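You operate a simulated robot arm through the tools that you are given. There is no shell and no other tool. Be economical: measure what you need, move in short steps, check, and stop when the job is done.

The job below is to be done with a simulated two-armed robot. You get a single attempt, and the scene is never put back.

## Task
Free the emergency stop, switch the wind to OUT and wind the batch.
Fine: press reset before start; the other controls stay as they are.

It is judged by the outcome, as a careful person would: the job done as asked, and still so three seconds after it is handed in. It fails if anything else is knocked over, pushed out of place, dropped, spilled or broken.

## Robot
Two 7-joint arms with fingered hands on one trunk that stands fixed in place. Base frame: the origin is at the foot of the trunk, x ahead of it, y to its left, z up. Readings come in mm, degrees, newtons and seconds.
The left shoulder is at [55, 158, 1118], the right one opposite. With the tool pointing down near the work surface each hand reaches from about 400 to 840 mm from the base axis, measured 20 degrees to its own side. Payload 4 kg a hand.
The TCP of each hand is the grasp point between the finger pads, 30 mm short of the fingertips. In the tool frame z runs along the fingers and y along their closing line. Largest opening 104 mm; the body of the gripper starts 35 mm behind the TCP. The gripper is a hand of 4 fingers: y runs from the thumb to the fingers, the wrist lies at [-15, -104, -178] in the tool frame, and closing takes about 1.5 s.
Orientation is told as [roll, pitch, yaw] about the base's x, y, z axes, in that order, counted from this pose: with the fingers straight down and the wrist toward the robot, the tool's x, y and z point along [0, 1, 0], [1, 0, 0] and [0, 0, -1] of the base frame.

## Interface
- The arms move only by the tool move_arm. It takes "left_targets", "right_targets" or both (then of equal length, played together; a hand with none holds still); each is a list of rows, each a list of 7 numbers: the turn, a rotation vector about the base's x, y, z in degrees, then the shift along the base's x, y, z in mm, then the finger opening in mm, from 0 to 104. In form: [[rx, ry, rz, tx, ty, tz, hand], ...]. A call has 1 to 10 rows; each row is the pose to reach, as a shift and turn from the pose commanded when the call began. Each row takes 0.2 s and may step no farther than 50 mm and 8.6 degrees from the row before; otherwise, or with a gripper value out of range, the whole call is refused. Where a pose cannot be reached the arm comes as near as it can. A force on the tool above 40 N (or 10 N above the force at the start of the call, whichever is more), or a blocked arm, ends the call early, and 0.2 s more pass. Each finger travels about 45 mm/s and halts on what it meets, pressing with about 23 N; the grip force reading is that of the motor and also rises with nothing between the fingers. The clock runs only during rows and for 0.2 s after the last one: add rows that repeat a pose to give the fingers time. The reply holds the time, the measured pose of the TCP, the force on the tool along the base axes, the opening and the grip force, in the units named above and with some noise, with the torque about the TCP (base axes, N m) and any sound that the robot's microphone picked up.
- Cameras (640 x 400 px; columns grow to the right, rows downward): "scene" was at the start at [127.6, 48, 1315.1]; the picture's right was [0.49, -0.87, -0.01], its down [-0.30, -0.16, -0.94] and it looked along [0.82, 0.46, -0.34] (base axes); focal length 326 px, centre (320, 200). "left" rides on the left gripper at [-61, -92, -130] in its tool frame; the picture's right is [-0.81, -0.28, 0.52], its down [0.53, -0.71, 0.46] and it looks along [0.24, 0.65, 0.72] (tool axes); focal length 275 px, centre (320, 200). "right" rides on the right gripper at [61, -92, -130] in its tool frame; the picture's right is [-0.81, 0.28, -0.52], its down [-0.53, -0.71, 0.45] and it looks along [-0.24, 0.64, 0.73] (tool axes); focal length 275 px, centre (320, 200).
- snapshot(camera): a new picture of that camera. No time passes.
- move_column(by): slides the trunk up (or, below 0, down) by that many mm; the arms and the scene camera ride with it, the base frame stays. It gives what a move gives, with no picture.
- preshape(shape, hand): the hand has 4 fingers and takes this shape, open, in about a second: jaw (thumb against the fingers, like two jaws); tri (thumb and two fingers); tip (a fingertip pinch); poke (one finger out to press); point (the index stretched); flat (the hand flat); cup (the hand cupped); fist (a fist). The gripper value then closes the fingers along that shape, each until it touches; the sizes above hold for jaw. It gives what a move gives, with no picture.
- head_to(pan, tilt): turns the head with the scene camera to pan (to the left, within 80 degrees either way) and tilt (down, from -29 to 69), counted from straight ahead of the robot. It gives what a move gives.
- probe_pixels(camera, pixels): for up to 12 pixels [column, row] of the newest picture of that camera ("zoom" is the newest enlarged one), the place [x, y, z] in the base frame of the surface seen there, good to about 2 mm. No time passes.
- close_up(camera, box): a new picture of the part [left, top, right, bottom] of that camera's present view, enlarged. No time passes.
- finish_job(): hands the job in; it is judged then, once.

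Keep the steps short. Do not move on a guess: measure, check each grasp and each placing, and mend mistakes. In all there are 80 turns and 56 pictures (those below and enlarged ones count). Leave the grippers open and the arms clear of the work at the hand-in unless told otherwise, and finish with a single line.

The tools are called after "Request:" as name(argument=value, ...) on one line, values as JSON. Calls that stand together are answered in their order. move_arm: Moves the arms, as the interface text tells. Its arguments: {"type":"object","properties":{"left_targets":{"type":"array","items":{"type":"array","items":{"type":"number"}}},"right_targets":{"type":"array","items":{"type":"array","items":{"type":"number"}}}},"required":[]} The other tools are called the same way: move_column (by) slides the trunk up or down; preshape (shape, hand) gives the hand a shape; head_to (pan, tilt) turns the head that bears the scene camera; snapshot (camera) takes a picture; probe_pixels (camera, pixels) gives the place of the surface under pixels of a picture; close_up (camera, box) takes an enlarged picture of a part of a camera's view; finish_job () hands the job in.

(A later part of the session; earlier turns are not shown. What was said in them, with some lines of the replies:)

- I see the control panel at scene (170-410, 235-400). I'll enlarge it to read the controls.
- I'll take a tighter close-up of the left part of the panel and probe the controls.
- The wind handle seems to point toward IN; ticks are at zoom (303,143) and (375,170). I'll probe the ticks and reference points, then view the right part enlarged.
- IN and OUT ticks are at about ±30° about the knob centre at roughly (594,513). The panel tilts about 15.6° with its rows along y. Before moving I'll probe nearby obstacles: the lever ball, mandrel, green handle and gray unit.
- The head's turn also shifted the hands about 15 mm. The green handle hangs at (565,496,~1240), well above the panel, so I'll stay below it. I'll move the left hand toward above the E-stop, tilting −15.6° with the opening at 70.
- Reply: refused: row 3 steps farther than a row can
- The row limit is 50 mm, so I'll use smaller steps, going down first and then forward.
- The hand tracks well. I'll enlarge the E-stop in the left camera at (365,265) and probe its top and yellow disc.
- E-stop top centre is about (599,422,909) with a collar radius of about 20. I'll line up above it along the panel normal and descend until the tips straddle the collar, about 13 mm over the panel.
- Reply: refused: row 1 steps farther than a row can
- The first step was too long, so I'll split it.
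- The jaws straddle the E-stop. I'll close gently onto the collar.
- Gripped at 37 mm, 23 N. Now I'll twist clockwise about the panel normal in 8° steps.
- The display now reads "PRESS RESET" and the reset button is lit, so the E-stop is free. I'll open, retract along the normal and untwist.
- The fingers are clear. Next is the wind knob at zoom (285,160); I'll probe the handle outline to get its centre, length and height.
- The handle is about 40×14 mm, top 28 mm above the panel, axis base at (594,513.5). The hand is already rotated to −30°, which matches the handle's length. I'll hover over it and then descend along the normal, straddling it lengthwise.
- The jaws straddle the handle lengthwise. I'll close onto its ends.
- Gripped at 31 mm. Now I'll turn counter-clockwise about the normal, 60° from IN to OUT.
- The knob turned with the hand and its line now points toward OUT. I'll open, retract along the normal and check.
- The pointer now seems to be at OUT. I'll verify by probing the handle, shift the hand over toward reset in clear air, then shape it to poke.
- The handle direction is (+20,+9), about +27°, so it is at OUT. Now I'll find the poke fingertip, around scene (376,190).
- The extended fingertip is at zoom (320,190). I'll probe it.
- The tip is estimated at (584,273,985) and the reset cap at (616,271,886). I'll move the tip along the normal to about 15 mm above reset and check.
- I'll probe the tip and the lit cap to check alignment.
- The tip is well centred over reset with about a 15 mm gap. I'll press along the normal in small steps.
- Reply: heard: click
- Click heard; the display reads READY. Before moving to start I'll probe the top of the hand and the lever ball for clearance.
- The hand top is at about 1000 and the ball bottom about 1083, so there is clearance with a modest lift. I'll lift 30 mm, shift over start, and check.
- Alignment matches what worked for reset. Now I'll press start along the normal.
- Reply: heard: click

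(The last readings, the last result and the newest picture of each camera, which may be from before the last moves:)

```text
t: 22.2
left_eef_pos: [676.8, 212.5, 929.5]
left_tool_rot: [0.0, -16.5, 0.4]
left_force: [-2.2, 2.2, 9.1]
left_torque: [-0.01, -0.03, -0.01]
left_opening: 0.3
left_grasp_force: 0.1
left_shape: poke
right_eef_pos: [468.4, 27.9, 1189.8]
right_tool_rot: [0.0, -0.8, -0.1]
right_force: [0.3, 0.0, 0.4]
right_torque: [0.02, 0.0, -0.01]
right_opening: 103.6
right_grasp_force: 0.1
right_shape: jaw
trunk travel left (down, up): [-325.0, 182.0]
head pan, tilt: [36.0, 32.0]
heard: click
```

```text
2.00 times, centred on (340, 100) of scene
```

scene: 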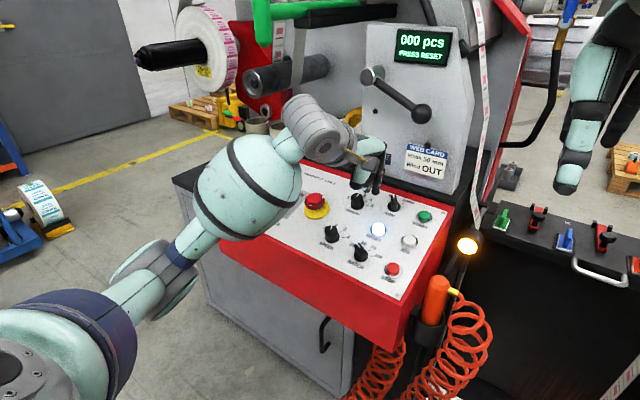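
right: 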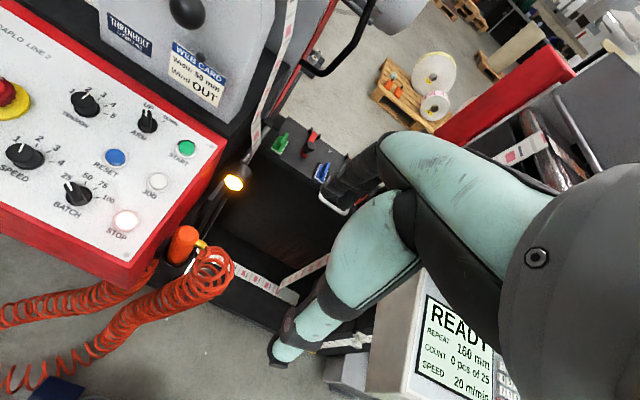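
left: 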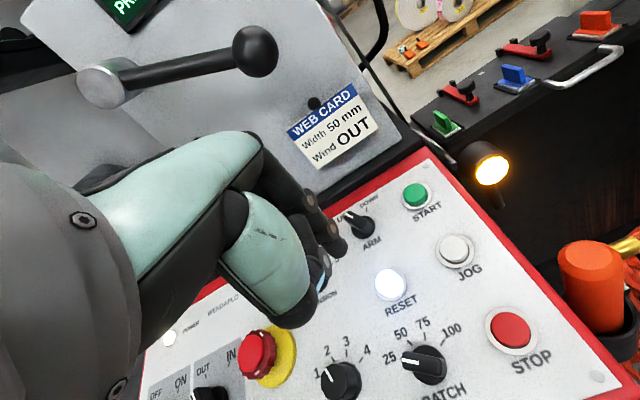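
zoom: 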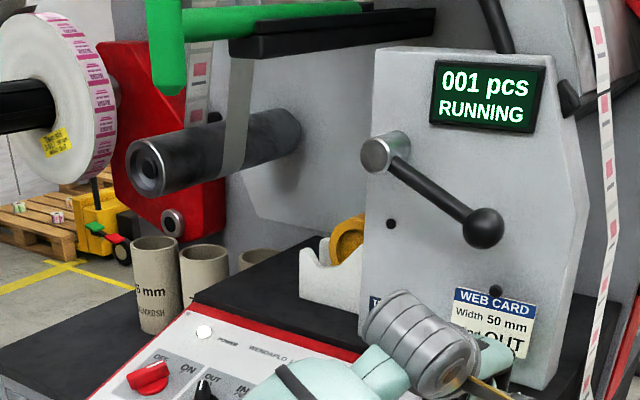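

The display shows 001 pcs RUNNING. I'll lift off and draw the hand back away from the machine.

Request:
move_arm(left_targets=[[0, 0, 0, -4, 0, 15, 0], [0, 0, 0, -10, 0, 36, 0], [0, 0, 0, -45, 10, 50, 0], [0, 0, 0, -85, 20, 65, 0], [0, 0, 0, -125, 35, 80, 0], [0, 0, 0, -165, 50, 95, 0], [0, 0, 0, -205, 65, 110, 0], [0, 0, 0, -245, 80, 125, 0], [0, 0, 0, -280, 100, 140, 0], [0, 0, 0, -310, 120, 160, 0]])

Request:
preshape(hand="left", shape="jaw")

Request:
snapshot(camera="scene")

```text
t: 24.4
left_eef_pos: [385.1, 346.3, 1100.8]
left_tool_rot: [0.0, -16.2, 0.5]
left_force: [-0.4, 0.6, -0.7]
left_torque: [-0.01, -0.03, -0.01]
left_opening: 0.1
left_grasp_force: 0.0
left_shape: poke
left hand out of reach, approached as far as the arm can: row 9, 10
right_eef_pos: [468.9, 28.3, 1188.0]
right_tool_rot: [-0.1, -0.8, -0.2]
right_force: [-0.5, 1.0, -0.6]
right_torque: [-0.01, -0.01, 0.04]
right_opening: 104.1
right_grasp_force: 0.1
right_shape: jaw
trunk travel left (down, up): [-325.0, 182.0]
head pan, tilt: [36.0, 32.0]
```

```text
t: 25.4
left_eef_pos: [386.2, 345.3, 1100.6]
left_tool_rot: [-0.1, -16.1, 0.4]
left_force: [-0.7, 0.3, -0.1]
left_torque: [-0.01, 0.02, 0.01]
left_opening: 104.2
left_grasp_force: 0.1
left_shape: jaw
right_eef_pos: [471.8, 27.6, 1186.6]
right_tool_rot: [-0.1, -0.7, -0.1]
right_force: [0.0, -0.2, 0.2]
right_torque: [0.0, 0.01, -0.03]
right_opening: 103.9
right_grasp_force: 0.1
right_shape: jaw
trunk travel left (down, up): [-325.0, 182.0]
head pan, tilt: [36.0, 32.0]
```

```text
18 pictures are left
```

scene: 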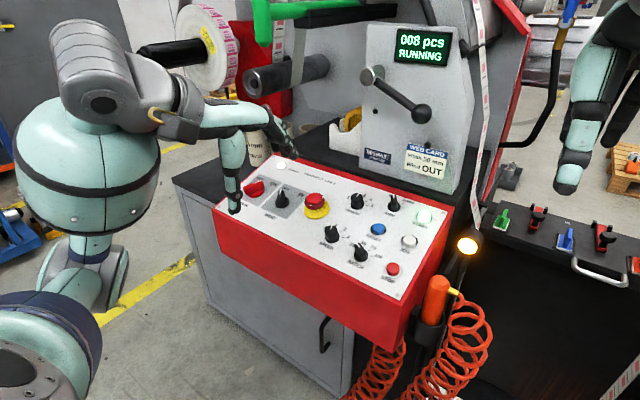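

It shows 008 pcs RUNNING, with both hands clear. I'll hold still and let the batch wind.

Request:
move_arm(left_targets=[[0, 0, 0, 0, 0, 0, 104], [0, 0, 0, 0, 0, 0, 104], [0, 0, 0, 0, 0, 0, 104], [0, 0, 0, 0, 0, 0, 104], [0, 0, 0, 0, 0, 0, 104], [0, 0, 0, 0, 0, 0, 104], [0, 0, 0, 0, 0, 0, 104], [0, 0, 0, 0, 0, 0, 104], [0, 0, 0, 0, 0, 0, 104], [0, 0, 0, 0, 0, 0, 104]])

Request:
move_arm(left_targets=[[0, 0, 0, 0, 0, 0, 104], [0, 0, 0, 0, 0, 0, 104], [0, 0, 0, 0, 0, 0, 104], [0, 0, 0, 0, 0, 0, 104], [0, 0, 0, 0, 0, 0, 104], [0, 0, 0, 0, 0, 0, 104], [0, 0, 0, 0, 0, 0, 104], [0, 0, 0, 0, 0, 0, 104], [0, 0, 0, 0, 0, 0, 104], [0, 0, 0, 0, 0, 0, 104]])

Request:
move_arm(left_targets=[[0, 0, 0, 0, 0, 0, 104], [0, 0, 0, 0, 0, 0, 104], [0, 0, 0, 0, 0, 0, 104], [0, 0, 0, 0, 0, 0, 104], [0, 0, 0, 0, 0, 0, 104], [0, 0, 0, 0, 0, 0, 104], [0, 0, 0, 0, 0, 0, 104], [0, 0, 0, 0, 0, 0, 104], [0, 0, 0, 0, 0, 0, 104], [0, 0, 0, 0, 0, 0, 104]])

Request:
move_arm(left_targets=[[0, 0, 0, 0, 0, 0, 104], [0, 0, 0, 0, 0, 0, 104], [0, 0, 0, 0, 0, 0, 104], [0, 0, 0, 0, 0, 0, 104], [0, 0, 0, 0, 0, 0, 104], [0, 0, 0, 0, 0, 0, 104], [0, 0, 0, 0, 0, 0, 104], [0, 0, 0, 0, 0, 0, 104], [0, 0, 0, 0, 0, 0, 104], [0, 0, 0, 0, 0, 0, 104]])

Request:
close_up(camera="scene", box=[180, 0, 500, 290])

```text
t: 27.6
left_eef_pos: [385.7, 345.1, 1100.2]
left_tool_rot: [0.0, -16.1, 0.4]
left_force: [-0.2, 0.0, 0.8]
left_torque: [0.01, -0.03, -0.03]
left_opening: 104.1
left_grasp_force: 0.0
left_shape: jaw
right_eef_pos: [470.0, 28.1, 1187.4]
right_tool_rot: [-0.1, -0.8, -0.1]
right_force: [-0.1, -0.4, 0.9]
right_torque: [-0.01, -0.02, 0.02]
right_opening: 104.0
right_grasp_force: 0.1
right_shape: jaw
trunk travel left (down, up): [-325.0, 182.0]
head pan, tilt: [36.0, 32.0]
```

```text
t: 29.8
left_eef_pos: [384.3, 345.3, 1098.8]
left_tool_rot: [-0.1, -16.1, 0.4]
left_force: [-0.2, 0.0, -0.3]
left_torque: [0.02, -0.01, -0.02]
left_opening: 103.9
left_grasp_force: 0.0
left_shape: jaw
right_eef_pos: [471.1, 27.1, 1187.7]
right_tool_rot: [-0.1, -0.7, -0.1]
right_force: [-0.3, 0.5, -0.4]
right_torque: [-0.02, -0.01, 0.02]
right_opening: 103.8
right_grasp_force: 0.0
right_shape: jaw
trunk travel left (down, up): [-325.0, 182.0]
head pan, tilt: [36.0, 32.0]
```

```text
t: 31.9
left_eef_pos: [385.9, 346.0, 1100.4]
left_tool_rot: [0.0, -16.1, 0.4]
left_force: [0.4, 0.4, 1.1]
left_torque: [0.0, 0.0, 0.04]
left_opening: 104.0
left_grasp_force: 0.0
left_shape: jaw
right_eef_pos: [470.6, 28.5, 1188.2]
right_tool_rot: [0.0, -0.7, -0.1]
right_force: [-0.1, -0.4, 0.8]
right_torque: [-0.01, -0.01, -0.03]
right_opening: 103.8
right_grasp_force: 0.0
right_shape: jaw
trunk travel left (down, up): [-325.0, 182.0]
head pan, tilt: [36.0, 32.0]
```

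```text
t: 34.1
left_eef_pos: [385.5, 345.7, 1100.1]
left_tool_rot: [-0.1, -16.0, 0.4]
left_force: [-0.2, 0.5, -0.5]
left_torque: [0.02, -0.01, 0.01]
left_opening: 104.4
left_grasp_force: 0.1
left_shape: jaw
right_eef_pos: [470.9, 28.7, 1187.5]
right_tool_rot: [0.0, -0.8, 0.0]
right_force: [-0.1, -0.5, 1.0]
right_torque: [-0.02, 0.0, 0.02]
right_opening: 104.0
right_grasp_force: 0.2
right_shape: jaw
trunk travel left (down, up): [-325.0, 182.0]
head pan, tilt: [36.0, 32.0]
```

```text
1.38 times, centred on (340, 145) of scene
```

zoom: 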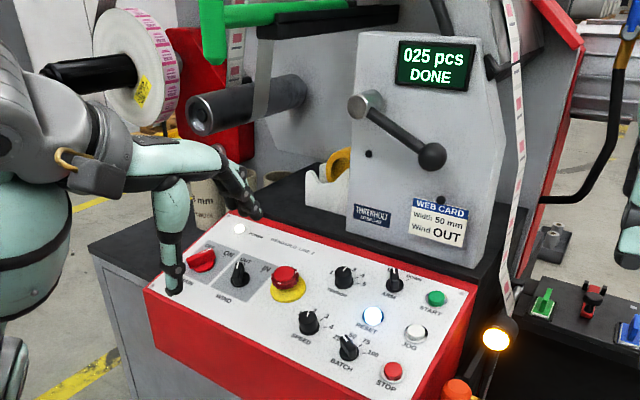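

The display reads 025 pcs DONE, wind is at OUT, the other controls look unchanged and the hands are open and clear. I'm handing in.

Request:
finish_job()

```text
The job is handed in.
```

The emergency stop is free, the wind is at OUT, reset was pressed before start, and the batch was wound to 025 pcs (DONE).
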